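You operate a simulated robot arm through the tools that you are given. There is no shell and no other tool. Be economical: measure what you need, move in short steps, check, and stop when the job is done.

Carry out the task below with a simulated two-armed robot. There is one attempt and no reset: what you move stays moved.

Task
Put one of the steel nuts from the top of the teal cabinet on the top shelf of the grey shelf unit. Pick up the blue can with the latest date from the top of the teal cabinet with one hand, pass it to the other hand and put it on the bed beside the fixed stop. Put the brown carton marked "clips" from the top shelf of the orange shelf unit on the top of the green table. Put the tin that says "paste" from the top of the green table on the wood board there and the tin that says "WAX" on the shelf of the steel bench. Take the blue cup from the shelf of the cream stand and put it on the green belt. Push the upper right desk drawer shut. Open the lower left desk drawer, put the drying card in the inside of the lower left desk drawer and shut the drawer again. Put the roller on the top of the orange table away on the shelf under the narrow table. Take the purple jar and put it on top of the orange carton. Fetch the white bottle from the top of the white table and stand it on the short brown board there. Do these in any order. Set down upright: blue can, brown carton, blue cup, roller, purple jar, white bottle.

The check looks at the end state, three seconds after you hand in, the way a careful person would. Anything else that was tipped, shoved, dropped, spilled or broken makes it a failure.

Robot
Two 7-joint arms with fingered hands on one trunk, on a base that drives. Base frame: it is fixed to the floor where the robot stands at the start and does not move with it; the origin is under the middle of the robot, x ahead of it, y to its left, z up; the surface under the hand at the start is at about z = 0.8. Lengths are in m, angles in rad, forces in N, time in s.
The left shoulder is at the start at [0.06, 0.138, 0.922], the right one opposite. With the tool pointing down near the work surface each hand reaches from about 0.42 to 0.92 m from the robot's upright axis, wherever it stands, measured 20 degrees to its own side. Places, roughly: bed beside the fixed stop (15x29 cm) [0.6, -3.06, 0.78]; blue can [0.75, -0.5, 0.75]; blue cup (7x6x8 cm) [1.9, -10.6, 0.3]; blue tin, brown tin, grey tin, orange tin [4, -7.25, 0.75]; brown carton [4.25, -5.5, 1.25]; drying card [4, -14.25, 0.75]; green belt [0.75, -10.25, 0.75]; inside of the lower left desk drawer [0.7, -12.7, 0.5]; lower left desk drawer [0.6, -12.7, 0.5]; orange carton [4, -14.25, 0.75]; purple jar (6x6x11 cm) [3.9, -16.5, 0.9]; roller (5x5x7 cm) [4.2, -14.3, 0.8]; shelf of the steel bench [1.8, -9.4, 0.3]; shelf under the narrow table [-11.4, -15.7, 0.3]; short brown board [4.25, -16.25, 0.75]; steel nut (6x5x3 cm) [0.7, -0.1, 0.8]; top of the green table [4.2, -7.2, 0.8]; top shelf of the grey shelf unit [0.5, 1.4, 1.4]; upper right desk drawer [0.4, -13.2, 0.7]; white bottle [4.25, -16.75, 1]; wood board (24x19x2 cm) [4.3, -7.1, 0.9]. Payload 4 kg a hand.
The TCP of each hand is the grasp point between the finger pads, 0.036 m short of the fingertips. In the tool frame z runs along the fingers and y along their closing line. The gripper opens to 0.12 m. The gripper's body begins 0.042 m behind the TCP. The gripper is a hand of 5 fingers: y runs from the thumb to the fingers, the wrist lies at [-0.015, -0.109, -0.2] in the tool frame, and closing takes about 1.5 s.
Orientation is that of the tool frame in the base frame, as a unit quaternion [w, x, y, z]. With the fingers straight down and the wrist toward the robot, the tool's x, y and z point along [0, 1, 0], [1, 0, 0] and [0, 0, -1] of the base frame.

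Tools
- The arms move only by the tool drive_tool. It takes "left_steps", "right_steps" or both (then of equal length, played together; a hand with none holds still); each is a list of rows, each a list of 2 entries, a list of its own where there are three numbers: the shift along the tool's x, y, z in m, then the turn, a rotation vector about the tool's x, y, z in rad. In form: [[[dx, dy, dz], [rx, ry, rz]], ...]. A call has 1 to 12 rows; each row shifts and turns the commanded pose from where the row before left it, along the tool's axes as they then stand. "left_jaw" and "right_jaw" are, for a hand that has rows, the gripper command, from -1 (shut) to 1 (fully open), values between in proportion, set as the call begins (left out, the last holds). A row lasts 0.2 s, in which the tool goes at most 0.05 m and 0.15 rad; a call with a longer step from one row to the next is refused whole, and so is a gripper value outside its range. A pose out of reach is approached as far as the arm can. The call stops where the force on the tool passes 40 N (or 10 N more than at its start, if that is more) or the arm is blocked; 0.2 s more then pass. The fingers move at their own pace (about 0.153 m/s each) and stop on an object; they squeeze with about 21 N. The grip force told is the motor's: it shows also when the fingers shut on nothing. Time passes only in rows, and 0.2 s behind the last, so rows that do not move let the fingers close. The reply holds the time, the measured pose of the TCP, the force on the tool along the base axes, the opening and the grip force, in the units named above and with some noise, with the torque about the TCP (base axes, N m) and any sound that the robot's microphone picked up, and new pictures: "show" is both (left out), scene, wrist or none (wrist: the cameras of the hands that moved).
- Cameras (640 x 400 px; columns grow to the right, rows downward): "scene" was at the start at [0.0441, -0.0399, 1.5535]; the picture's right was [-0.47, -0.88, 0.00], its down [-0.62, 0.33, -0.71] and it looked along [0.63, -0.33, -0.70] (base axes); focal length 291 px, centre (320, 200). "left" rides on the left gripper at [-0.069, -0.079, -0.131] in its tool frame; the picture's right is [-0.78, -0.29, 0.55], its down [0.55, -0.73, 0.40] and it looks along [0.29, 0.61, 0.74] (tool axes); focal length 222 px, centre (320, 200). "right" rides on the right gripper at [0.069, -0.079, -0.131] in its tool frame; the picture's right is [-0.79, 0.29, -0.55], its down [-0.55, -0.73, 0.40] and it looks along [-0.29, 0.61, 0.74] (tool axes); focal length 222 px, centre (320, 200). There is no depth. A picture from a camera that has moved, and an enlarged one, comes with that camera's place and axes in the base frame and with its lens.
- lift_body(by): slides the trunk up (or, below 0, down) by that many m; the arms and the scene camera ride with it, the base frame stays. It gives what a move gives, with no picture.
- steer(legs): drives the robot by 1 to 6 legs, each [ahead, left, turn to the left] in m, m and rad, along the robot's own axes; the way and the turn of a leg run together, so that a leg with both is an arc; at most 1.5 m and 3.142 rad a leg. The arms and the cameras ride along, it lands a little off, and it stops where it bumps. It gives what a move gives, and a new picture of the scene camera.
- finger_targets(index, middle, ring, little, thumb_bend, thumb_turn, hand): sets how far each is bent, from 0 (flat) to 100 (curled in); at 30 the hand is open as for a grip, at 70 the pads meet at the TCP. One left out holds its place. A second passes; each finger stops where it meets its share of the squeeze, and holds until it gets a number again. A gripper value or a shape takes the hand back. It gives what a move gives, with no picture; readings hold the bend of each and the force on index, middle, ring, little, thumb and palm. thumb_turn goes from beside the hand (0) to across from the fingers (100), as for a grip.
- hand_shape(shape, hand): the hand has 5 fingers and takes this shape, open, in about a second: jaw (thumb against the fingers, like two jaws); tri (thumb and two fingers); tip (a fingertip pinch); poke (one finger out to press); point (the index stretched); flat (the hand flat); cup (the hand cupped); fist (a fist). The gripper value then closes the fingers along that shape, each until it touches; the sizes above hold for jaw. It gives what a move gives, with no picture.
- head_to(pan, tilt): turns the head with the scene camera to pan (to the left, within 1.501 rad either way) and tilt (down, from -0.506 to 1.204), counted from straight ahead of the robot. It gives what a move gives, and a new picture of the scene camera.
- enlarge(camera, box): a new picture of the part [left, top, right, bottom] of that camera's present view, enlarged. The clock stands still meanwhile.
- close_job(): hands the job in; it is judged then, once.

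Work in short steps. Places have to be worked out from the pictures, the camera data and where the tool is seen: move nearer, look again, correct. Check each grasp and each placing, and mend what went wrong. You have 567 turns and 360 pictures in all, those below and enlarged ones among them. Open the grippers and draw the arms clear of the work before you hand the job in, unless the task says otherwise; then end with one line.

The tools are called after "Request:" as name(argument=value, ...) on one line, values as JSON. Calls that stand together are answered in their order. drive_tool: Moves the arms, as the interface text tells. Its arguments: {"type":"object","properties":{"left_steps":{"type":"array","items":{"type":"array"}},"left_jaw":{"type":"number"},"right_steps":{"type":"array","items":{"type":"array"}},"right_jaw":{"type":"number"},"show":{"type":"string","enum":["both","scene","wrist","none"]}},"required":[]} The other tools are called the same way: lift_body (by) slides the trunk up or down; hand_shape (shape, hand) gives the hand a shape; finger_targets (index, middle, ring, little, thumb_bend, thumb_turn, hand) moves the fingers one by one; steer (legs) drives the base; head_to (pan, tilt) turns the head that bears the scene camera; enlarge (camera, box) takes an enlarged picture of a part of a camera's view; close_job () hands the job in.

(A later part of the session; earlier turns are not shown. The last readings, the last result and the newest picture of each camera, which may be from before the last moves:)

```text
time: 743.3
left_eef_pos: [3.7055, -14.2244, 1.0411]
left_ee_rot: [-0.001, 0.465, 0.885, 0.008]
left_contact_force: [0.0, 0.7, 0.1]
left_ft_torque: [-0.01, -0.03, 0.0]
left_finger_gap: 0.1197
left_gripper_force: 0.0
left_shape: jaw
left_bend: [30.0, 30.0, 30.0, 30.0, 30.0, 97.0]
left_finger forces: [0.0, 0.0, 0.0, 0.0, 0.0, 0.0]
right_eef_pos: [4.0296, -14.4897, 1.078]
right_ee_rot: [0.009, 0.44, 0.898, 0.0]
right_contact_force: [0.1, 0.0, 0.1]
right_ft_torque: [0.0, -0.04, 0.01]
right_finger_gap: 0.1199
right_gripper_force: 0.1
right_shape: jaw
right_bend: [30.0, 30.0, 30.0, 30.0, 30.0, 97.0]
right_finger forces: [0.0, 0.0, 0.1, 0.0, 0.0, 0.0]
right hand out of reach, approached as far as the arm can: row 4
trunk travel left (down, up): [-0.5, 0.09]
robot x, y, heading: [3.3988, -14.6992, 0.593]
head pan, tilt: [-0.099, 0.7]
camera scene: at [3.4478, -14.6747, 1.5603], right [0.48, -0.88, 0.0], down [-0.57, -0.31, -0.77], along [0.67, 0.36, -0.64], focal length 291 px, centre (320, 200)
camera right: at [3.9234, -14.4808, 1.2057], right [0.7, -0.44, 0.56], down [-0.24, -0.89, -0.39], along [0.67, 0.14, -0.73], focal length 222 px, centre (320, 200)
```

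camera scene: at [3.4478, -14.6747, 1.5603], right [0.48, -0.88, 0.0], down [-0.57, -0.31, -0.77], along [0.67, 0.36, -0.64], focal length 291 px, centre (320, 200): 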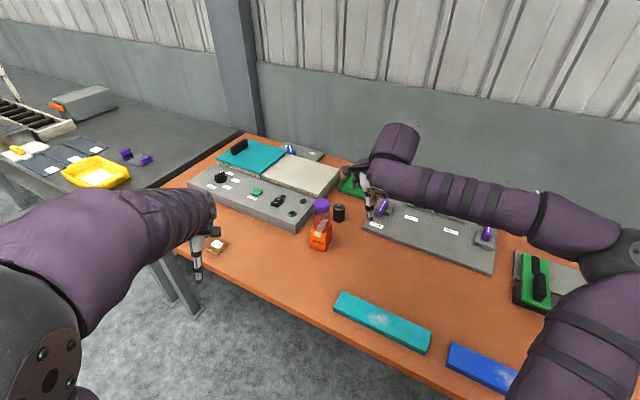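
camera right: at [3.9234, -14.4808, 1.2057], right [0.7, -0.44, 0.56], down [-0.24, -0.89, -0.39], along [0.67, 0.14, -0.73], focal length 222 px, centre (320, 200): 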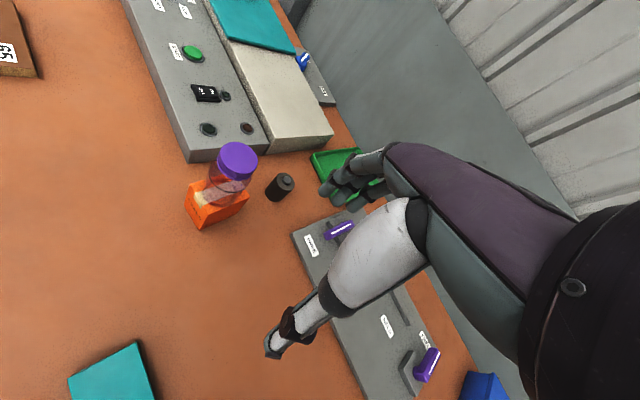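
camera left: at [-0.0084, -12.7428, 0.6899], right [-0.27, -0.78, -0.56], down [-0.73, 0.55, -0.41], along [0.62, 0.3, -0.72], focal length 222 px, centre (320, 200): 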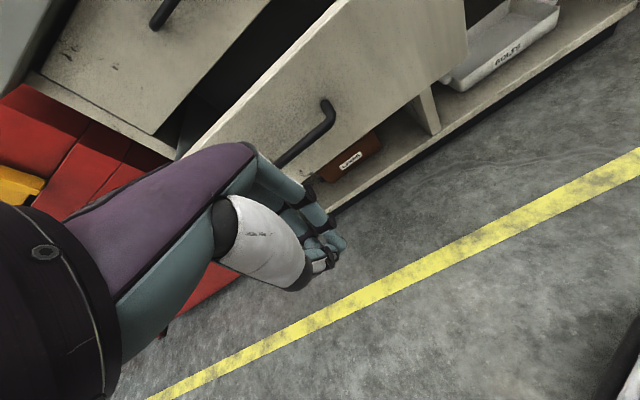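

Roller at (4.179,-14.353). Move forward along the hand's own axis to above it.

Request:
drive_tool(right_steps=[[[0.003, 0.04, 0], [0, 0, 0]], [[0.003, 0.04, 0], [0, 0, 0]], [[0.003, 0.04, 0], [0, 0, 0]], [[0.003, 0.04, 0.01], [0, 0, 0]], [[0.003, 0.04, 0.01], [0, 0, 0]]], show="both")

```text
time: 744.5
left_eef_pos: [3.7045, -14.224, 1.0423]
left_ee_rot: [-0.001, 0.465, 0.885, 0.01]
left_contact_force: [-0.7, -0.5, -0.2]
left_ft_torque: [0.01, -0.01, 0.0]
left_finger_gap: 0.1199
left_gripper_force: 0.0
left_shape: jaw
left_bend: [30.0, 30.0, 30.0, 30.0, 30.0, 97.0]
left_finger forces: [0.1, 0.1, 0.0, 0.0, 0.0, 0.1]
right_eef_pos: [4.0763, -14.4923, 1.0383]
right_ee_rot: [0.008, 0.439, 0.898, 0.0]
right_contact_force: [-1.1, -0.2, 0.2]
right_ft_torque: [0.02, -0.04, -0.02]
right_finger_gap: 0.12
right_gripper_force: 0.1
right_shape: jaw
right_bend: [30.0, 30.0, 30.0, 30.0, 30.0, 97.0]
right_finger forces: [0.0, 0.0, 0.0, 0.0, 0.0, 0.0]
right hand out of reach, approached as far as the arm can: row 1, 2, 3, 4, 5
trunk travel left (down, up): [-0.5, 0.09]
robot x, y, heading: [3.398, -14.6954, 0.593]
head pan, tilt: [-0.099, 0.7]
camera scene: at [3.4468, -14.6747, 1.5604], right [0.48, -0.88, 0.0], down [-0.57, -0.31, -0.77], along [0.67, 0.36, -0.64], focal length 291 px, centre (320, 200)
camera right: at [3.9689, -14.4838, 1.1663], right [0.7, -0.44, 0.56], down [-0.24, -0.89, -0.39], along [0.67, 0.14, -0.73], focal length 222 px, centre (320, 200)
```

scene: 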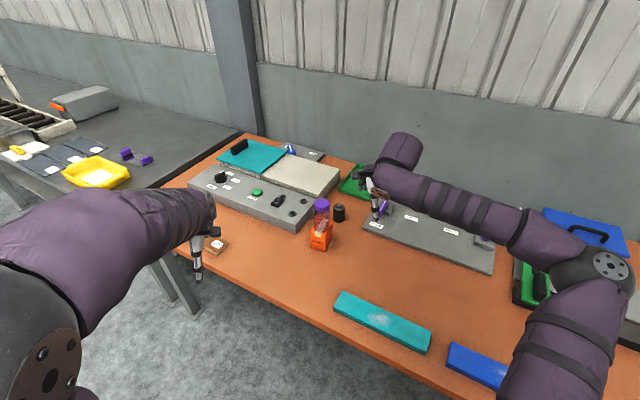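
right: 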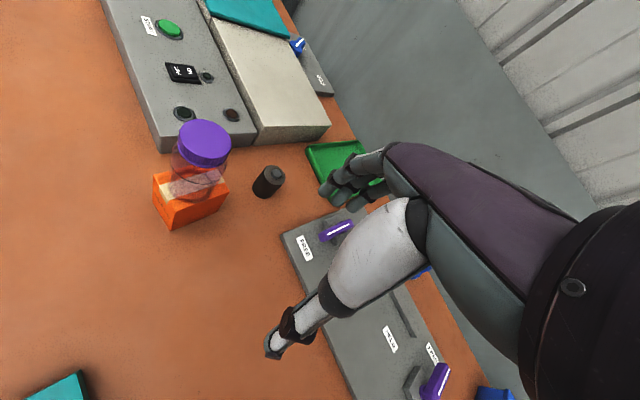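

Right arm seems to be in an awkward elbow configuration. I retract it toward its neutral pose and re-extend.

Request:
drive_tool(right_steps=[[[-0.02, -0.04, 0], [0, 0, 0]], [[-0.02, -0.04, 0], [0, 0, 0]], [[-0.02, -0.04, 0], [0, 0, 0]], [[-0.02, -0.04, 0], [0, 0, 0]], [[-0.02, -0.04, 0], [0, 0, 0]], [[-0.02, -0.04, 0], [0, 0, 0]], [[-0.02, -0.03, 0], [0, 0, 0]]], show="none")

Request:
drive_tool(right_steps=[[[0.005, 0.045, 0], [0, 0, 0]], [[0.005, 0.045, 0], [0, 0, 0]], [[0.005, 0.045, 0], [0, 0, 0]], [[0.01, 0.045, 0], [0, 0, 0]], [[0.015, 0.045, 0], [0, 0, 0]], [[0.02, 0.04, 0], [0, 0, 0]], [[0.02, 0.04, 0], [0, 0, 0]], [[0.02, 0.04, 0], [0, 0, 0]], [[0.02, 0.04, 0], [0, 0, 0]]], show="scene")

```text
time: 746.1
left_eef_pos: [3.7055, -14.2242, 1.0414]
left_ee_rot: [-0.001, 0.465, 0.885, 0.009]
left_contact_force: [0.1, 0.8, 0.0]
left_ft_torque: [-0.05, 0.03, -0.03]
left_finger_gap: 0.12
left_gripper_force: 0.0
left_shape: jaw
left_bend: [30.0, 30.0, 30.0, 30.0, 30.0, 97.0]
left_finger forces: [0.0, 0.1, 0.1, 0.0, 0.0, 0.0]
right_eef_pos: [3.9476, -14.773, 1.0377]
right_ee_rot: [0.008, 0.438, 0.899, -0.001]
right_contact_force: [0.2, 0.2, 0.9]
right_ft_torque: [0.0, -0.02, 0.03]
right_finger_gap: 0.1197
right_gripper_force: 0.0
right_shape: jaw
right_bend: [30.0, 30.0, 30.0, 30.0, 30.0, 97.0]
right_finger forces: [0.0, 0.0, 0.0, 0.0, 0.1, 0.0]
trunk travel left (down, up): [-0.5, 0.09]
robot x, y, heading: [3.3976, -14.6937, 0.594]
head pan, tilt: [-0.099, 0.7]
```

```text
time: 748.1
left_eef_pos: [3.7068, -14.2228, 1.0404]
left_ee_rot: [-0.002, 0.464, 0.886, 0.008]
left_contact_force: [-0.3, -0.2, -0.1]
left_ft_torque: [-0.01, -0.01, 0.03]
left_finger_gap: 0.1199
left_gripper_force: 0.0
left_shape: jaw
left_bend: [30.0, 30.0, 30.0, 30.0, 30.0, 97.0]
left_finger forces: [0.0, 0.1, 0.1, 0.0, 0.1, 0.0]
right_eef_pos: [4.1803, -14.4357, 1.0357]
right_ee_rot: [0.006, 0.44, 0.898, -0.001]
right_contact_force: [-0.8, -0.2, 0.4]
right_ft_torque: [-0.03, -0.03, 0.0]
right_finger_gap: 0.12
right_gripper_force: 0.0
right_shape: jaw
right_bend: [30.0, 30.0, 30.0, 30.0, 30.0, 97.0]
right_finger forces: [0.1, 0.0, 0.0, 0.0, 0.0, 0.0]
trunk travel left (down, up): [-0.5, 0.09]
robot x, y, heading: [3.3946, -14.6975, 0.595]
head pan, tilt: [-0.099, 0.7]
camera scene: at [3.4495, -14.6732, 1.5601], right [0.48, -0.88, 0.0], down [-0.57, -0.31, -0.76], along [0.67, 0.36, -0.64], focal length 291 px, centre (320, 200)
```

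scene: 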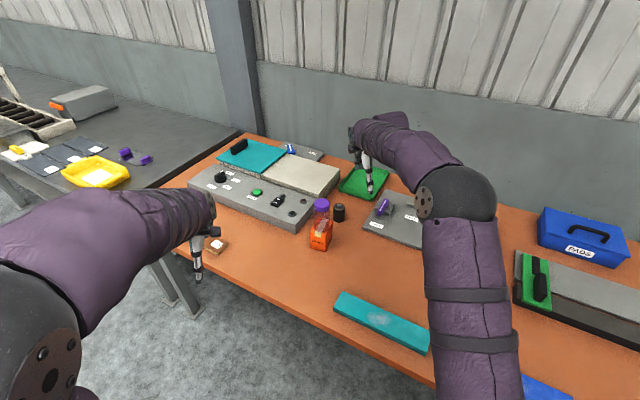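

Now it extends well. Move the last 8 cm over the roller with a bit more ccw yaw to keep the wrist away from the jar.

Request:
drive_tool(right_steps=[[[0.022, 0.017, 0], [0, 0, -0.1]], [[0.022, 0.019, 0], [0, 0, -0.1]], [[0.018, 0.02, 0], [0, 0, -0.1]]], show="wrist")

```text
time: 748.9
left_eef_pos: [3.706, -14.2235, 1.0412]
left_ee_rot: [-0.002, 0.465, 0.885, 0.008]
left_contact_force: [-0.4, 0.0, 0.1]
left_ft_torque: [-0.02, -0.02, 0.01]
left_finger_gap: 0.1199
left_gripper_force: 0.1
left_shape: jaw
left_bend: [30.0, 30.0, 30.0, 30.0, 30.0, 97.0]
left_finger forces: [0.0, 0.0, 0.1, 0.0, 0.1, 0.0]
right_eef_pos: [4.1752, -14.3523, 1.0371]
right_ee_rot: [0.008, 0.299, 0.954, -0.003]
right_contact_force: [0.1, -0.5, 0.1]
right_ft_torque: [-0.01, 0.06, -0.02]
right_finger_gap: 0.1198
right_gripper_force: 0.0
right_shape: jaw
right_bend: [30.0, 30.0, 30.0, 30.0, 30.0, 97.0]
right_finger forces: [0.0, 0.0, 0.0, 0.0, 0.0, 0.1]
trunk travel left (down, up): [-0.5, 0.09]
robot x, y, heading: [3.3941, -14.6949, 0.59]
head pan, tilt: [-0.099, 0.7]
camera right: at [4.0731, -14.3758, 1.1655], right [0.8, -0.2, 0.56], down [0.04, -0.92, -0.39], along [0.59, 0.33, -0.73], focal length 222 px, centre (320, 200)
```

right: 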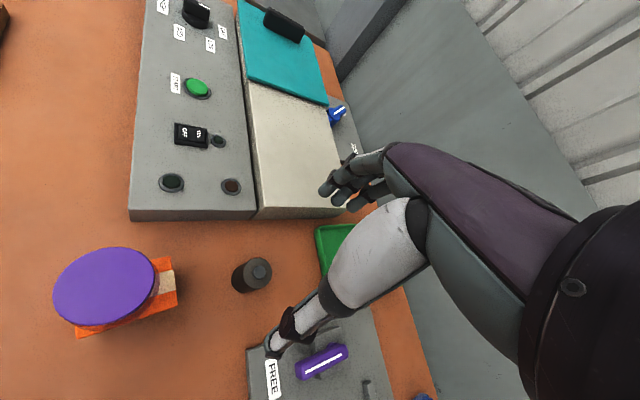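

Roller looks to be at about (4.193,-14.349). Adjust and descend to z≈0.93, re-measure.

Request:
drive_tool(right_steps=[[[-0.012, 0.012, 0.035], [0, 0, 0]], [[0, 0, 0.04], [0, 0, 0]], [[0, 0, 0.03], [0, 0, 0]]], show="both")

```text
time: 749.7
left_eef_pos: [3.7063, -14.2242, 1.0399]
left_ee_rot: [-0.002, 0.464, 0.886, 0.008]
left_contact_force: [0.3, -0.5, 1.4]
left_ft_torque: [-0.01, -0.02, -0.01]
left_finger_gap: 0.1198
left_gripper_force: 0.1
left_shape: jaw
left_bend: [30.0, 30.0, 30.0, 30.0, 30.0, 97.0]
left_finger forces: [0.0, 0.1, 0.1, 0.0, 0.1, 0.1]
right_eef_pos: [4.1946, -14.351, 0.9309]
right_ee_rot: [0.007, 0.301, 0.954, -0.002]
right_contact_force: [-0.1, -0.3, -0.7]
right_ft_torque: [0.02, 0.02, 0.02]
right_finger_gap: 0.12
right_gripper_force: 0.0
right_shape: jaw
right_bend: [30.0, 30.0, 30.0, 30.0, 30.0, 97.0]
right_finger forces: [0.0, 0.1, 0.0, 0.0, 0.0, 0.0]
trunk travel left (down, up): [-0.5, 0.09]
robot x, y, heading: [3.3985, -14.6974, 0.595]
head pan, tilt: [-0.099, 0.7]
camera scene: at [3.4495, -14.6739, 1.5602], right [0.48, -0.88, 0.0], down [-0.57, -0.31, -0.76], along [0.67, 0.36, -0.64], focal length 291 px, centre (320, 200)
camera right: at [4.0908, -14.3743, 1.0602], right [0.8, -0.21, 0.56], down [0.03, -0.92, -0.39], along [0.59, 0.33, -0.73], focal length 222 px, centre (320, 200)
```

scene: 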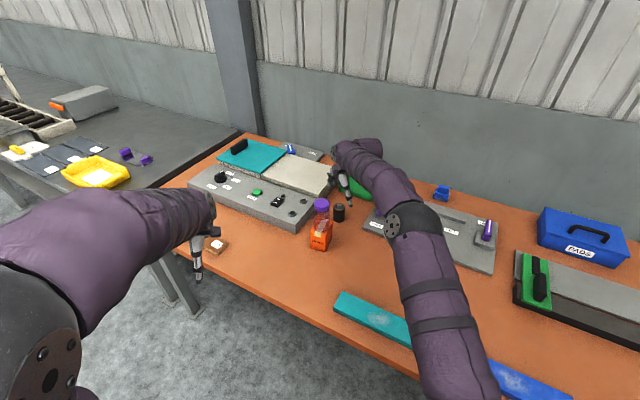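
right: 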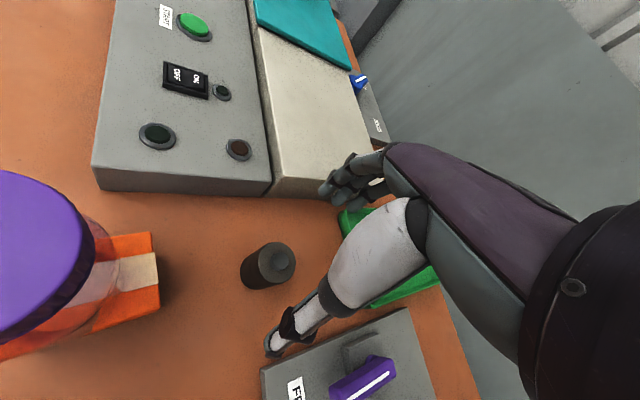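

Roller at (4.19,-14.347). Narrow the opening and descend to z≈0.835.

Request:
drive_tool(right_steps=[[[0.005, 0, 0.03], [0, 0, 0]], [[0, 0, 0.03], [0, 0, 0]], [[0, 0, 0.025], [0, 0, 0]], [[0, 0, 0.01], [0, 0, 0]]], right_jaw=0.45, show="wrist")

```text
time: 750.7
left_eef_pos: [3.7062, -14.2242, 1.0402]
left_ee_rot: [-0.002, 0.465, 0.885, 0.009]
left_contact_force: [-0.3, 0.6, 0.7]
left_ft_torque: [0.03, -0.02, -0.04]
left_finger_gap: 0.1198
left_gripper_force: 0.0
left_shape: jaw
left_bend: [30.0, 30.0, 30.0, 30.0, 30.0, 97.0]
left_finger forces: [0.0, 0.0, 0.0, 0.1, 0.0, 0.1]
right_eef_pos: [4.1909, -14.3498, 0.835]
right_ee_rot: [0.007, 0.3, 0.954, -0.002]
right_contact_force: [0.2, 0.6, -0.7]
right_ft_torque: [0.01, -0.03, -0.03]
right_finger_gap: 0.0873
right_gripper_force: 0.2
right_shape: jaw
right_bend: [34.0, 37.0, 36.0, 57.0, 40.0, 99.0]
right_finger forces: [0.0, 0.0, 0.0, 0.0, 0.1, 0.1]
trunk travel left (down, up): [-0.5, 0.09]
robot x, y, heading: [3.3992, -14.6924, 0.591]
head pan, tilt: [-0.099, 0.7]
camera right: at [4.0878, -14.3729, 0.9639], right [0.8, -0.21, 0.56], down [0.03, -0.92, -0.39], along [0.59, 0.33, -0.73], focal length 222 px, centre (320, 200)
```

right: 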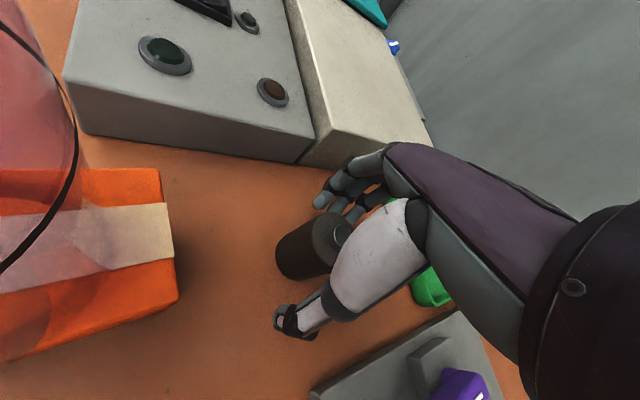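

Roller is between the fingers; close.

Request:
drive_tool(right_steps=[[[0, 0, 0], [0, 0, 0]], [[0, 0, 0], [0, 0, 0]], [[0, 0, 0], [0, 0, 0]], [[0, 0, 0], [0, 0, 0]], [[0, 0, 0], [0, 0, 0]], [[0, 0, 0], [0, 0, 0]], [[0, 0, 0], [0, 0, 0]]], right_jaw=-1, show="wrist")

```text
time: 752.3
left_eef_pos: [3.7076, -14.224, 1.0404]
left_ee_rot: [-0.002, 0.465, 0.885, 0.008]
left_contact_force: [-0.2, 0.6, 0.1]
left_ft_torque: [0.0, 0.01, 0.03]
left_finger_gap: 0.1199
left_gripper_force: 0.2
left_shape: jaw
left_bend: [30.0, 30.0, 30.0, 30.0, 30.0, 97.0]
left_finger forces: [0.0, 0.0, 0.0, 0.0, 0.0, 0.0]
right_eef_pos: [4.1905, -14.3506, 0.8347]
right_ee_rot: [0.007, 0.299, 0.954, -0.002]
right_contact_force: [-0.8, -1.0, -0.5]
right_ft_torque: [-0.04, 0.06, 0.02]
right_finger_gap: 0.037
right_gripper_force: 20.9
right_shape: jaw
right_bend: [49.0, 52.0, 57.0, 71.0, 69.0, 100.0]
right_finger forces: [11.0, 6.0, 0.0, 0.0, 17.9, 0.0]
trunk travel left (down, up): [-0.5, 0.09]
robot x, y, heading: [3.394, -14.6925, 0.595]
head pan, tilt: [-0.099, 0.7]
camera right: at [4.0876, -14.3728, 0.9639], right [0.8, -0.21, 0.56], down [0.03, -0.92, -0.39], along [0.59, 0.33, -0.73], focal length 222 px, centre (320, 200)
```

right: 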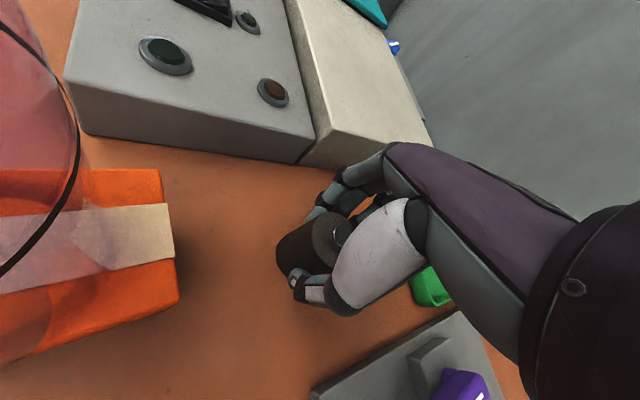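

Gripped. Lift straight up.

Request:
drive_tool(right_steps=[[[0, 0, -0.025], [0, 0, 0]], [[0, 0, -0.04], [0, 0, 0]], [[0, 0, -0.04], [0, 0, 0]], [[0, 0, -0.04], [0, 0, 0]], [[0, 0, -0.04], [0, 0, 0]], [[0, 0, -0.04], [0, 0, 0]], [[-0.04, 0, 0], [0, 0, 0]], [[-0.04, 0, 0], [0, 0, 0]]], show="both")

Request:
enlarge(camera="scene", box=[260, 160, 420, 270])

```text
time: 754.1
left_eef_pos: [3.7039, -14.2225, 1.0404]
left_ee_rot: [0.0, 0.464, 0.886, 0.008]
left_contact_force: [-0.9, 0.1, -0.3]
left_ft_torque: [-0.07, -0.04, 0.0]
left_finger_gap: 0.1198
left_gripper_force: 0.1
left_shape: jaw
left_bend: [30.0, 30.0, 30.0, 30.0, 30.0, 97.0]
left_finger forces: [0.1, 0.0, 0.0, 0.0, 0.0, 0.0]
right_eef_pos: [4.218, -14.39, 1.0522]
right_ee_rot: [0.009, 0.3, 0.954, -0.003]
right_contact_force: [-0.1, 0.1, -3.6]
right_ft_torque: [-0.05, 0.02, 0.01]
right_finger_gap: 0.0363
right_gripper_force: 21.5
right_shape: jaw
right_bend: [49.0, 52.0, 57.0, 71.0, 69.0, 100.0]
right_finger forces: [12.1, 6.2, 0.1, 0.1, 18.2, 0.0]
right hand out of reach, approached as far as the arm can: row 7, 8
trunk travel left (down, up): [-0.5, 0.09]
robot x, y, heading: [3.399, -14.6943, 0.596]
head pan, tilt: [-0.099, 0.7]
camera scene: at [3.4474, -14.6715, 1.5602], right [0.48, -0.88, 0.0], down [-0.57, -0.31, -0.76], along [0.67, 0.36, -0.64], focal length 291 px, centre (320, 200)
camera right: at [4.1142, -14.4129, 1.1813], right [0.8, -0.2, 0.56], down [0.04, -0.92, -0.39], along [0.6, 0.33, -0.73], focal length 222 px, centre (320, 200)
```

scene: 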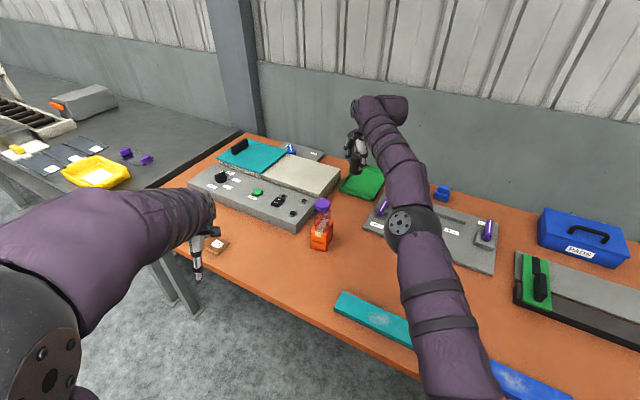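
right: 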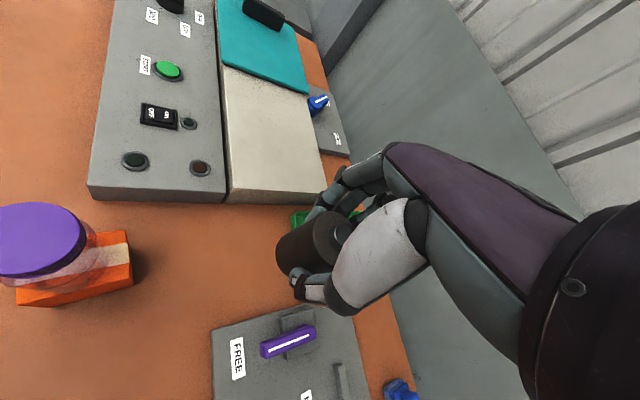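

```text
3.64 times, centred on (340, 215) of scene
camera zoom: at [3.4474, -14.6715, 1.5602], right [0.48, -0.88, 0.0], down [-0.57, -0.31, -0.76], along [0.67, 0.36, -0.64], focal length 1058 px, centre (247, 146)
```

zoom: 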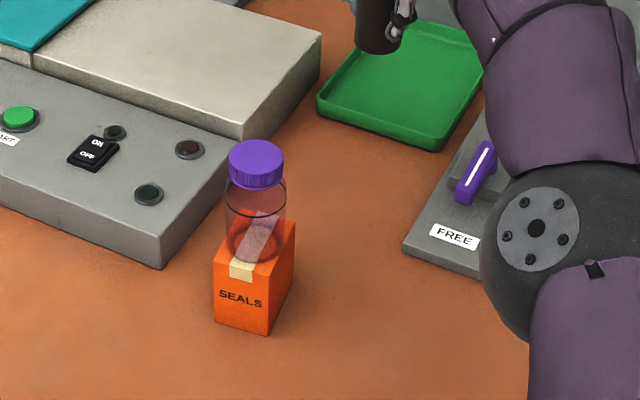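

Roller held; jar undisturbed. Retract the right arm away from the jar and leave.

Request:
drive_tool(right_steps=[[[0, -0.045, 0], [0, 0, 0]], [[0, -0.045, 0], [0, 0, 0]], [[0, -0.045, 0], [0, 0, 0]], [[0, -0.045, 0], [0, 0, 0]], [[0, -0.045, 0], [0, 0, 0.1]], [[0, -0.045, 0], [0, 0, 0.1]], [[0, -0.04, 0], [0, 0, 0.1]]], show="none")

Request:
steer(legs=[[-0.5, 0, 0], [0, 0, -0.59], [0, -0.4, 0], [0, 0, 3.14]])

Request:
head_to(pan=0.0, tilt=0.25)

```text
time: 755.7
left_eef_pos: [3.707, -14.224, 1.0407]
left_ee_rot: [-0.001, 0.464, 0.886, 0.009]
left_contact_force: [0.1, -0.6, 0.5]
left_ft_torque: [-0.07, 0.0, 0.0]
left_finger_gap: 0.1199
left_gripper_force: 0.1
left_shape: jaw
left_bend: [30.0, 30.0, 30.0, 30.0, 30.0, 97.0]
left_finger forces: [0.1, 0.1, 0.0, 0.1, 0.0, 0.0]
right_eef_pos: [4.2198, -14.3912, 1.0515]
right_ee_rot: [0.006, 0.3, 0.954, -0.002]
right_contact_force: [0.0, 0.0, -3.2]
right_ft_torque: [0.04, 0.04, 0.02]
right_finger_gap: 0.0357
right_gripper_force: 21.3
right_shape: jaw
right_bend: [49.0, 52.0, 57.0, 71.0, 69.0, 100.0]
right_finger forces: [12.1, 6.3, 0.0, 0.1, 18.1, 0.0]
right hand out of reach, approached as far as the arm can: row 1, 2, 3, 4, 5, 6, 7
trunk travel left (down, up): [-0.5, 0.09]
robot x, y, heading: [3.3969, -14.6978, 0.593]
head pan, tilt: [-0.099, 0.7]
```

```text
time: 769.7
left_eef_pos: [2.4664, -15.5921, 1.0405]
left_ee_rot: [0.008, 0.708, -0.706, -0.001]
left_contact_force: [-0.2, 1.0, 1.5]
left_ft_torque: [0.02, -0.01, 0.03]
left_finger_gap: 0.1196
left_gripper_force: 0.0
left_shape: jaw
left_bend: [30.0, 30.0, 30.0, 30.0, 30.0, 97.0]
left_finger forces: [0.0, 0.0, 0.1, 0.0, 0.0, 0.1]
right_eef_pos: [2.1373, -15.164, 1.0518]
right_ee_rot: [-0.004, 0.822, -0.569, -0.006]
right_contact_force: [-0.2, -0.2, -3.0]
right_ft_torque: [-0.03, -0.01, -0.03]
right_finger_gap: 0.0354
right_gripper_force: 20.9
right_shape: jaw
right_bend: [49.0, 52.0, 57.0, 71.0, 69.0, 100.0]
right_finger forces: [10.6, 6.5, 0.1, 0.1, 16.1, 0.1]
trunk travel left (down, up): [-0.5, 0.09]
robot x, y, heading: [2.988, -15.3771, 3.135]
head pan, tilt: [-0.099, 0.7]
camera scene: at [2.9351, -15.3701, 1.5602], right [0.1, 0.99, 0.0], down [0.64, -0.07, -0.76], along [-0.76, 0.08, -0.64], focal length 291 px, centre (320, 200)
```

scene: 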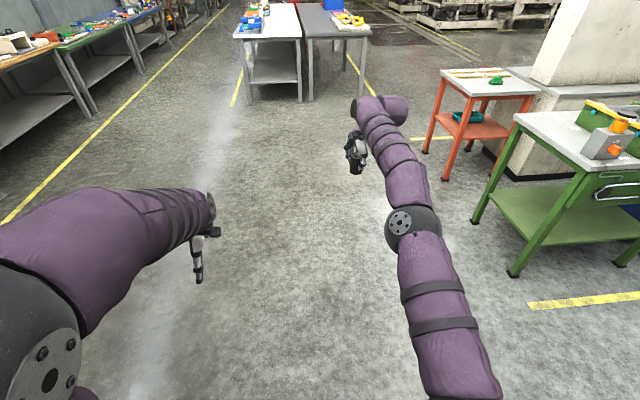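

```text
time: 770.6
left_eef_pos: [2.4651, -15.592, 1.0408]
left_ee_rot: [0.008, 0.708, -0.706, -0.002]
left_contact_force: [-1.1, 0.2, -0.3]
left_ft_torque: [-0.01, 0.02, -0.01]
left_finger_gap: 0.1198
left_gripper_force: 0.1
left_shape: jaw
left_bend: [30.0, 30.0, 30.0, 30.0, 30.0, 97.0]
left_finger forces: [0.0, 0.0, 0.0, 0.0, 0.0, 0.0]
right_eef_pos: [2.1381, -15.1634, 1.0517]
right_ee_rot: [-0.004, 0.822, -0.569, -0.006]
right_contact_force: [-0.5, 0.2, -4.3]
right_ft_torque: [-0.02, -0.04, -0.01]
right_finger_gap: 0.0352
right_gripper_force: 21.4
right_shape: jaw
right_bend: [49.0, 52.0, 57.0, 71.0, 69.0, 100.0]
right_finger forces: [10.5, 6.4, 0.1, 0.1, 16.0, 0.0]
trunk travel left (down, up): [-0.5, 0.09]
robot x, y, heading: [2.9875, -15.3791, 3.135]
head pan, tilt: [0.0, 0.25]
camera scene: at [2.9262, -15.3784, 1.6009], right [0.01, 1.0, 0.0], down [0.25, 0.0, -0.97], along [-0.97, 0.01, -0.25], focal length 291 px, centre (320, 200)
```

scene: 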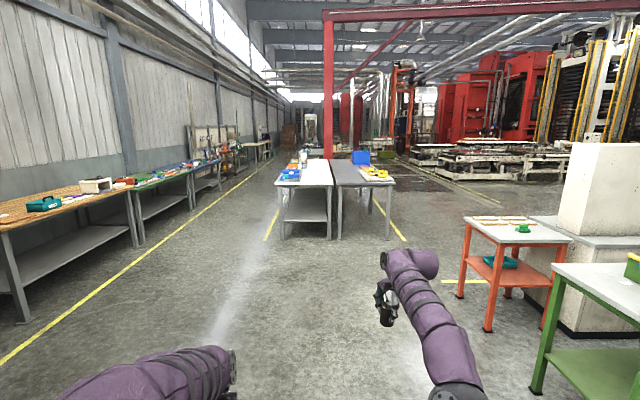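

Roller secured. I must save pictures. Drive left into the south lane (y≈-16.6) and then along -x.

Request:
steer(legs=[[0.3, 1.2, 0.006], [1.5, 0, 0], [1.5, 0, 0], [1.5, 0, 0], [1.5, 0, 0], [1.2, 0, 0]])

```text
time: 810.5
left_eef_pos: [-4.9942, -16.73, 1.0415]
left_ee_rot: [0.008, 0.723, -0.691, -0.001]
left_contact_force: [0.4, 0.5, -0.4]
left_ft_torque: [0.0, 0.0, -0.04]
left_finger_gap: 0.12
left_gripper_force: 0.1
left_shape: jaw
left_bend: [30.0, 30.0, 30.0, 30.0, 30.0, 97.0]
left_finger forces: [0.1, 0.0, 0.0, 0.0, 0.0, 0.0]
right_eef_pos: [-5.3393, -16.3162, 1.051]
right_ee_rot: [-0.004, 0.834, -0.552, -0.006]
right_contact_force: [0.2, -1.1, -3.7]
right_ft_torque: [0.04, -0.02, 0.03]
right_finger_gap: 0.0349
right_gripper_force: 20.9
right_shape: jaw
right_bend: [49.0, 52.0, 57.0, 71.0, 69.0, 100.0]
right_finger forces: [10.6, 6.5, 0.0, 0.0, 16.1, 0.0]
trunk travel left (down, up): [-0.5, 0.09]
robot x, y, heading: [-4.4838, -16.4923, -3.104]
head pan, tilt: [0.0, 0.25]
camera scene: at [-4.5433, -16.4984, 1.601], right [-0.04, 1.0, 0.0], down [0.25, 0.01, -0.97], along [-0.97, -0.03, -0.25], focal length 291 px, centre (320, 200)
```

scene: 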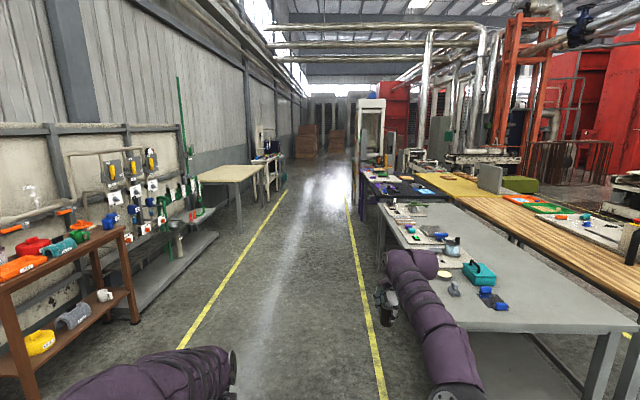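

Continue along the lane to x≈-10.

Request:
steer(legs=[[1.4, 0.12, -0.037], [1.5, 0, 0], [1.5, 0, 0], [1.2, 0, 0]])

```text
time: 837.3
left_eef_pos: [-10.6157, -16.8143, 1.0404]
left_ee_rot: [-0.008, -0.702, 0.712, 0.001]
left_contact_force: [0.4, -0.5, 0.3]
left_ft_torque: [-0.01, 0.03, 0.02]
left_finger_gap: 0.1197
left_gripper_force: 0.0
left_shape: jaw
left_bend: [30.0, 30.0, 30.0, 30.0, 30.0, 97.0]
left_finger forces: [0.0, 0.1, 0.0, 0.0, 0.0, 0.0]
right_eef_pos: [-10.9364, -16.3791, 1.0505]
right_ee_rot: [-0.004, 0.818, -0.575, -0.005]
right_contact_force: [0.2, 0.6, -3.2]
right_ft_torque: [0.04, -0.03, 0.02]
right_finger_gap: 0.0353
right_gripper_force: 20.8
right_shape: jaw
right_bend: [49.0, 52.0, 57.0, 71.0, 69.0, 100.0]
right_finger forces: [10.4, 6.8, 0.0, 0.0, 16.2, 0.0]
trunk travel left (down, up): [-0.5, 0.09]
robot x, y, heading: [-10.0881, -16.606, 3.128]
head pan, tilt: [0.0, 0.25]
camera scene: at [-10.1527, -16.6072, 1.601], right [0.02, 1.0, 0.0], down [0.25, -0.01, -0.97], along [-0.97, 0.02, -0.25], focal length 291 px, centre (320, 200)
```

scene: 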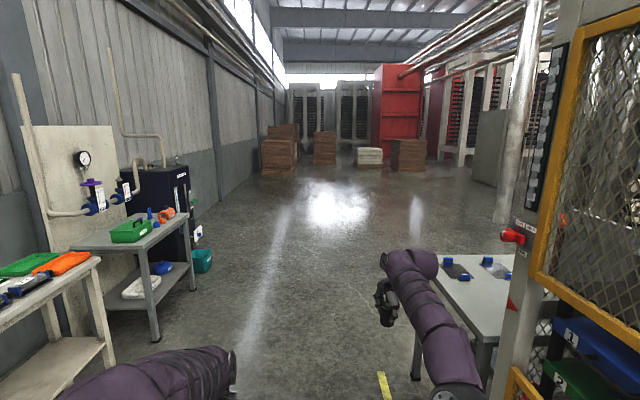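

The narrow table is ahead on the right (~(-11.6,-15.8)). Drive 1.5 m and turn to face it (+y).

Request:
head_to(pan=0.0, tilt=0.7)

Request:
steer(legs=[[1.5, 0, 0], [0, 0.1, 0], [0, 0, -1.56]])

```text
time: 838.2
left_eef_pos: [-10.6164, -16.8134, 1.0408]
left_ee_rot: [-0.009, -0.702, 0.712, 0.001]
left_contact_force: [-1.6, 0.0, -0.1]
left_ft_torque: [0.0, 0.03, 0.02]
left_finger_gap: 0.1196
left_gripper_force: 0.0
left_shape: jaw
left_bend: [30.0, 30.0, 30.0, 30.0, 30.0, 97.0]
left_finger forces: [0.0, 0.0, 0.0, 0.0, 0.0, 0.0]
right_eef_pos: [-10.9377, -16.3787, 1.0523]
right_ee_rot: [-0.004, 0.818, -0.576, -0.006]
right_contact_force: [-0.7, 0.1, -3.1]
right_ft_torque: [0.0, -0.04, 0.04]
right_finger_gap: 0.035
right_gripper_force: 21.4
right_shape: jaw
right_bend: [49.0, 52.0, 57.0, 71.0, 69.0, 100.0]
right_finger forces: [10.3, 6.6, 0.1, 0.0, 16.1, 0.0]
trunk travel left (down, up): [-0.5, 0.09]
robot x, y, heading: [-10.0933, -16.6097, 3.118]
head pan, tilt: [0.0, 0.7]
camera scene: at [-10.1439, -16.6074, 1.5602], right [0.02, 1.0, 0.0], down [0.64, -0.01, -0.77], along [-0.77, 0.02, -0.64], focal length 291 px, centre (320, 200)
```

scene: 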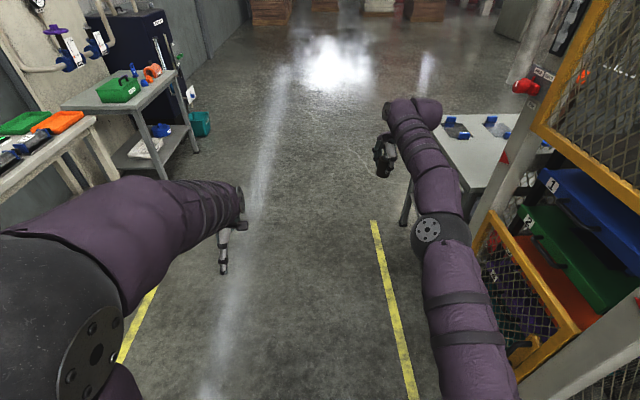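

```text
time: 850.1
left_eef_pos: [-11.8246, -16.1762, 1.0409]
left_ee_rot: [-0.006, -0.015, 1.0, 0.007]
left_contact_force: [-0.2, -0.2, 0.5]
left_ft_torque: [-0.03, 0.0, -0.01]
left_finger_gap: 0.1196
left_gripper_force: 0.1
left_shape: jaw
left_bend: [30.0, 30.0, 30.0, 30.0, 30.0, 97.0]
left_finger forces: [0.0, 0.1, 0.1, 0.0, 0.0, 0.1]
right_eef_pos: [-11.4033, -15.8372, 1.0508]
right_ee_rot: [0.007, -0.193, 0.981, 0.0]
right_contact_force: [0.1, 0.4, -2.9]
right_ft_torque: [-0.01, 0.01, -0.02]
right_finger_gap: 0.0349
right_gripper_force: 20.9
right_shape: jaw
right_bend: [49.0, 53.0, 57.0, 71.0, 70.0, 100.0]
right_finger forces: [10.4, 6.6, 0.0, 0.0, 15.7, 0.0]
trunk travel left (down, up): [-0.5, 0.09]
robot x, y, heading: [-11.5951, -16.6942, 1.589]
head pan, tilt: [0.0, 0.7]
camera scene: at [-11.5938, -16.6383, 1.5602], right [1.0, 0.02, 0.0], down [0.01, -0.64, -0.76], along [-0.02, 0.76, -0.64], focal length 291 px, centre (320, 200)
```

scene: 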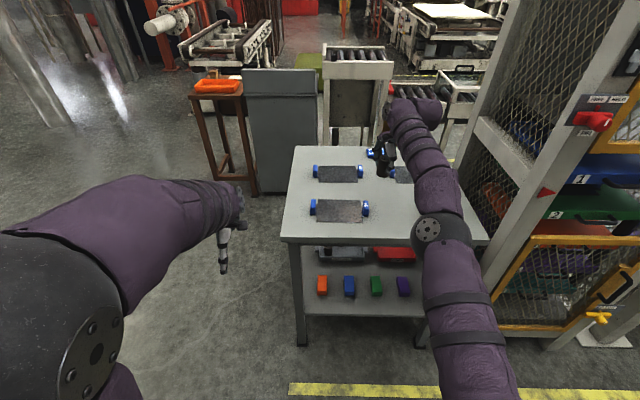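

Request:
enlarge(camera="scene", box=[280, 220, 450, 340])

```text
3.33 times, centred on (365, 280) of scene
camera zoom: at [-11.5938, -16.6383, 1.5602], right [1.0, 0.02, 0.0], down [0.01, -0.64, -0.76], along [-0.02, 0.76, -0.64], focal length 970 px, centre (170, -67)
```

zoom: 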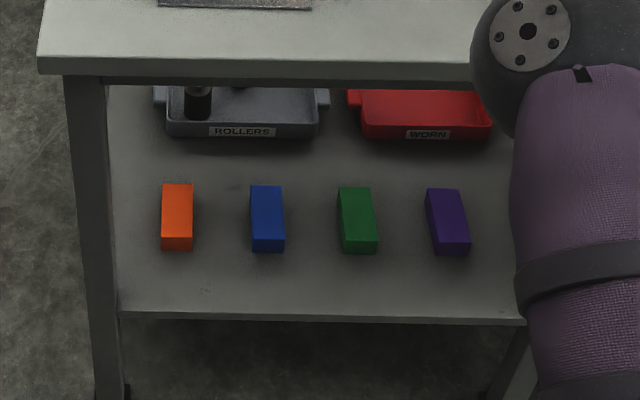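

The shelf holds a grey tray labelled "ROLLERS" – the roller's proper place – behind a row of small blocks. I back off, lower the trunk, and prepare the hand (no pictures).

Request:
steer(legs=[[-0.5, 0.03, -0.018]])

Request:
lift_body(by=-0.4)

Request:
lift_body(by=-0.1)

Request:
drive_tool(right_steps=[[[0, -0.03, 0.02], [0, 0, 0.1]], [[0, -0.03, 0.02], [0, 0, 0.1]], [[0, -0.03, 0.02], [0, 0, 0.1]], [[0, -0.03, 0.02], [0, 0, 0.06]], [[0, -0.03, 0.02], [0, 0, 0]]], left_steps=[[[0.03, 0, -0.02], [0, 0, 0]], [[0.03, 0, -0.02], [0, 0, 0]], [[0.03, 0, -0.02], [0, 0, 0]], [[0, 0, -0.02], [0, 0, 0]], [[0, 0, 0], [0, 0, 0]]], show="none")

```text
time: 853.1
left_eef_pos: [-11.8351, -16.6706, 1.0411]
left_ee_rot: [-0.004, -0.002, 1.0, 0.007]
left_contact_force: [0.0, -0.7, 0.8]
left_ft_torque: [0.05, -0.02, 0.0]
left_finger_gap: 0.1196
left_gripper_force: 0.0
left_shape: jaw
left_bend: [30.0, 30.0, 30.0, 30.0, 30.0, 97.0]
left_finger forces: [0.1, 0.1, 0.0, 0.1, 0.0, 0.0]
right_eef_pos: [-11.4065, -16.3417, 1.0521]
right_ee_rot: [0.008, -0.18, 0.984, 0.001]
right_contact_force: [0.1, 0.4, -3.6]
right_ft_torque: [0.02, -0.02, -0.02]
right_finger_gap: 0.0352
right_gripper_force: 21.3
right_shape: jaw
right_bend: [49.0, 53.0, 57.0, 71.0, 70.0, 100.0]
right_finger forces: [10.4, 6.6, 0.1, 0.1, 15.8, 0.1]
trunk travel left (down, up): [-0.5, 0.09]
robot x, y, heading: [-11.6175, -17.1919, 1.568]
head pan, tilt: [0.0, 0.7]
camera scene: at [-11.6176, -17.1379, 1.5602], right [1.0, 0.0, 0.0], down [0.0, -0.64, -0.77], along [0.0, 0.77, -0.64], focal length 291 px, centre (320, 200)
```

scene: 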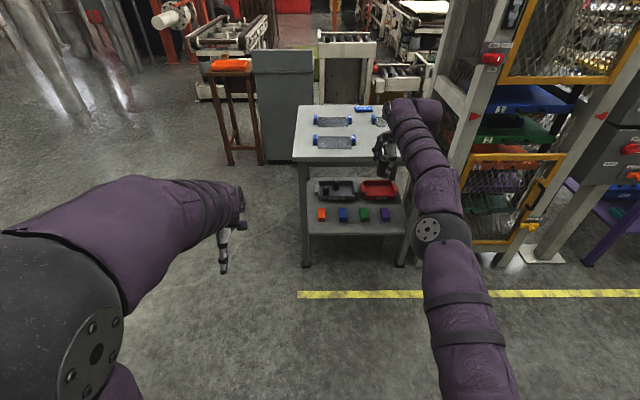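

```text
time: 856.9
left_eef_pos: [-11.8341, -16.668, 0.6408]
left_ee_rot: [-0.005, -0.001, 1.0, 0.007]
left_contact_force: [-0.3, 0.2, -0.1]
left_ft_torque: [-0.01, 0.01, 0.0]
left_finger_gap: 0.1198
left_gripper_force: 0.0
left_shape: jaw
left_bend: [30.0, 30.0, 30.0, 30.0, 30.0, 97.0]
left_finger forces: [0.1, 0.0, 0.1, 0.0, 0.0, 0.0]
right_eef_pos: [-11.4059, -16.3408, 0.6509]
right_ee_rot: [0.006, -0.179, 0.984, 0.0]
right_contact_force: [0.6, 0.6, -3.8]
right_ft_torque: [0.01, 0.0, -0.01]
right_finger_gap: 0.0348
right_gripper_force: 20.7
right_shape: jaw
right_bend: [49.0, 53.0, 57.0, 71.0, 70.0, 100.0]
right_finger forces: [10.4, 6.6, 0.0, 0.0, 15.8, 0.1]
trunk travel left (down, up): [-0.1, 0.49]
robot x, y, heading: [-11.6193, -17.1906, 1.569]
head pan, tilt: [0.0, 0.7]
```

```text
time: 858.2
left_eef_pos: [-11.8348, -16.6693, 0.5407]
left_ee_rot: [-0.006, -0.002, 1.0, 0.007]
left_contact_force: [0.0, 0.5, -0.5]
left_ft_torque: [0.02, -0.02, 0.03]
left_finger_gap: 0.1197
left_gripper_force: 0.1
left_shape: jaw
left_bend: [30.0, 30.0, 30.0, 30.0, 30.0, 97.0]
left_finger forces: [0.0, 0.0, 0.0, 0.0, 0.0, 0.1]
right_eef_pos: [-11.4064, -16.3403, 0.5516]
right_ee_rot: [0.007, -0.18, 0.984, 0.002]
right_contact_force: [0.0, 0.2, -3.0]
right_ft_torque: [-0.02, 0.03, 0.0]
right_finger_gap: 0.0351
right_gripper_force: 20.8
right_shape: jaw
right_bend: [49.0, 53.0, 57.0, 71.0, 70.0, 100.0]
right_finger forces: [10.4, 6.6, 0.1, 0.1, 15.8, 0.1]
trunk travel left (down, up): [0.0, 0.59]
robot x, y, heading: [-11.6209, -17.1875, 1.566]
head pan, tilt: [0.0, 0.7]
```

```text
time: 859.5
left_eef_pos: [-11.9252, -16.6698, 0.6218]
left_ee_rot: [-0.006, -0.001, 1.0, 0.006]
left_contact_force: [0.2, 0.9, 0.3]
left_ft_torque: [-0.01, 0.02, -0.02]
left_finger_gap: 0.1202
left_gripper_force: 0.0
left_shape: jaw
left_bend: [30.0, 30.0, 30.0, 30.0, 30.0, 97.0]
left_finger forces: [0.1, 0.1, 0.1, 0.0, 0.0, 0.0]
right_eef_pos: [-11.4072, -16.3414, 0.5506]
right_ee_rot: [0.007, -0.18, 0.984, 0.001]
right_contact_force: [-0.3, 0.8, -3.4]
right_ft_torque: [0.01, 0.02, 0.0]
right_finger_gap: 0.0351
right_gripper_force: 20.5
right_shape: jaw
right_bend: [49.0, 53.0, 57.0, 71.0, 70.0, 100.0]
right_finger forces: [10.4, 6.5, 0.0, 0.1, 15.8, 0.0]
right hand out of reach, approached as far as the arm can: row 1, 2, 3, 4, 5
trunk travel left (down, up): [0.0, 0.59]
robot x, y, heading: [-11.6223, -17.1902, 1.568]
head pan, tilt: [0.0, 0.7]
```

The right arm is stuck at a limit for backward motion; test other directions (down, left, yaw ccw).

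Request:
drive_tool(right_steps=[[[0, 0, 0.03], [0, 0, 0]], [[0, 0, 0.03], [0, 0, 0]]], show="none")

Request:
drive_tool(right_steps=[[[0.03, 0, 0], [0, 0, 0]], [[0.03, 0, 0], [0, 0, 0]]], show="none")

```text
time: 860.0
left_eef_pos: [-11.9253, -16.6694, 0.6197]
left_ee_rot: [-0.005, -0.003, 1.0, 0.007]
left_contact_force: [-0.8, 0.6, 0.3]
left_ft_torque: [0.01, -0.04, 0.01]
left_finger_gap: 0.1201
left_gripper_force: 0.0
left_shape: jaw
left_bend: [30.0, 30.0, 30.0, 30.0, 30.0, 97.0]
left_finger forces: [0.0, 0.0, 0.0, 0.1, 0.0, 0.0]
right_eef_pos: [-11.406, -16.3432, 0.4902]
right_ee_rot: [0.007, -0.179, 0.984, 0.002]
right_contact_force: [-0.2, 0.1, -2.0]
right_ft_torque: [-0.02, 0.0, -0.01]
right_finger_gap: 0.035
right_gripper_force: 21.2
right_shape: jaw
right_bend: [50.0, 53.0, 57.0, 71.0, 70.0, 100.0]
right_finger forces: [10.4, 6.6, 0.0, 0.1, 15.8, 0.0]
trunk travel left (down, up): [0.0, 0.59]
robot x, y, heading: [-11.6214, -17.1925, 1.57]
head pan, tilt: [0.0, 0.7]
```

```text
time: 860.6
left_eef_pos: [-11.9258, -16.6685, 0.6212]
left_ee_rot: [-0.004, -0.003, 1.0, 0.006]
left_contact_force: [-0.1, -0.4, 0.5]
left_ft_torque: [-0.02, 0.03, 0.0]
left_finger_gap: 0.1198
left_gripper_force: 0.0
left_shape: jaw
left_bend: [30.0, 30.0, 30.0, 30.0, 30.0, 97.0]
left_finger forces: [0.0, 0.0, 0.0, 0.1, 0.0, 0.1]
right_eef_pos: [-11.463, -16.3667, 0.4899]
right_ee_rot: [0.007, -0.179, 0.984, 0.001]
right_contact_force: [0.5, -0.7, -3.5]
right_ft_torque: [-0.01, 0.06, 0.02]
right_finger_gap: 0.0347
right_gripper_force: 21.1
right_shape: jaw
right_bend: [50.0, 53.0, 57.0, 71.0, 70.0, 100.0]
right_finger forces: [10.3, 6.7, 0.0, 0.0, 15.7, 0.1]
trunk travel left (down, up): [0.0, 0.59]
robot x, y, heading: [-11.6187, -17.1885, 1.567]
head pan, tilt: [0.0, 0.7]
```

Down and left work. Lower to z≈0.437, then drive forward to bring the roller to the table front and look with the wrist camera.

Request:
drive_tool(right_steps=[[[0, 0, 0.027], [0, 0, 0]], [[0, 0, 0.026], [0, 0, 0]]], show="none")

Request:
steer(legs=[[0.45, -0.015, 0]])

Request:
enlarge(camera="right", box=[0, 0, 640, 400])

```text
time: 861.2
left_eef_pos: [-11.9258, -16.6695, 0.6207]
left_ee_rot: [-0.006, -0.002, 1.0, 0.006]
left_contact_force: [0.0, 0.8, -0.2]
left_ft_torque: [0.05, -0.01, 0.06]
left_finger_gap: 0.1196
left_gripper_force: 0.1
left_shape: jaw
left_bend: [30.0, 30.0, 30.0, 30.0, 30.0, 97.0]
left_finger forces: [0.0, 0.0, 0.0, 0.0, 0.0, 0.0]
right_eef_pos: [-11.4629, -16.3659, 0.4381]
right_ee_rot: [0.008, -0.178, 0.984, 0.0]
right_contact_force: [-0.6, -0.1, -3.3]
right_ft_torque: [-0.02, 0.0, 0.02]
right_finger_gap: 0.0346
right_gripper_force: 20.6
right_shape: jaw
right_bend: [50.0, 53.0, 57.0, 71.0, 70.0, 100.0]
right_finger forces: [10.4, 6.6, 0.1, 0.0, 15.8, 0.0]
trunk travel left (down, up): [0.0, 0.59]
robot x, y, heading: [-11.618, -17.1944, 1.568]
head pan, tilt: [0.0, 0.7]
```

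```text
time: 864.0
left_eef_pos: [-11.9072, -16.2135, 0.6198]
left_ee_rot: [-0.005, 0.0, 1.0, 0.007]
left_contact_force: [-0.3, -0.5, -0.3]
left_ft_torque: [-0.02, 0.01, 0.03]
left_finger_gap: 0.12
left_gripper_force: 0.0
left_shape: jaw
left_bend: [30.0, 30.0, 30.0, 30.0, 30.0, 97.0]
left_finger forces: [0.1, 0.0, 0.0, 0.0, 0.1, 0.0]
right_eef_pos: [-11.4439, -15.9123, 0.4379]
right_ee_rot: [0.007, -0.178, 0.984, 0.002]
right_contact_force: [-0.2, -0.4, -2.9]
right_ft_torque: [-0.02, 0.02, -0.01]
right_finger_gap: 0.0349
right_gripper_force: 20.4
right_shape: jaw
right_bend: [50.0, 53.0, 57.0, 71.0, 70.0, 100.0]
right_finger forces: [10.4, 6.6, 0.1, 0.1, 15.8, 0.1]
trunk travel left (down, up): [0.0, 0.59]
robot x, y, heading: [-11.6047, -16.7319, 1.567]
head pan, tilt: [0.0, 0.7]
camera scene: at [-11.6, -16.6826, 1.0602], right [1.0, -0.01, 0.0], down [0.0, -0.64, -0.76], along [0.0, 0.76, -0.64], focal length 291 px, centre (320, 200)
```

scene: 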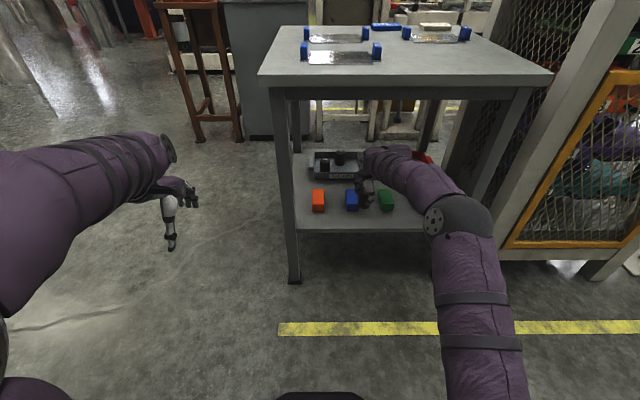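

```text
1.00 times, centred on (320, 200) of right (not enlarged: the box is as wide or as high as the picture)
camera zoom: at [-11.4819, -16.0097, 0.5659], right [0.63, 0.55, 0.56], down [0.78, -0.49, -0.39], along [0.06, 0.68, -0.73], focal length 222 px, centre (320, 200)
```

zoom: 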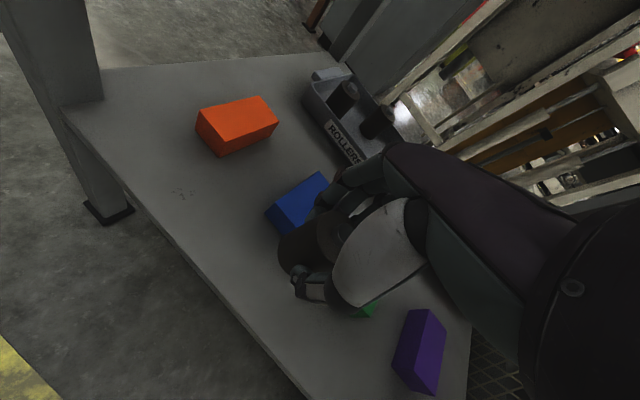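

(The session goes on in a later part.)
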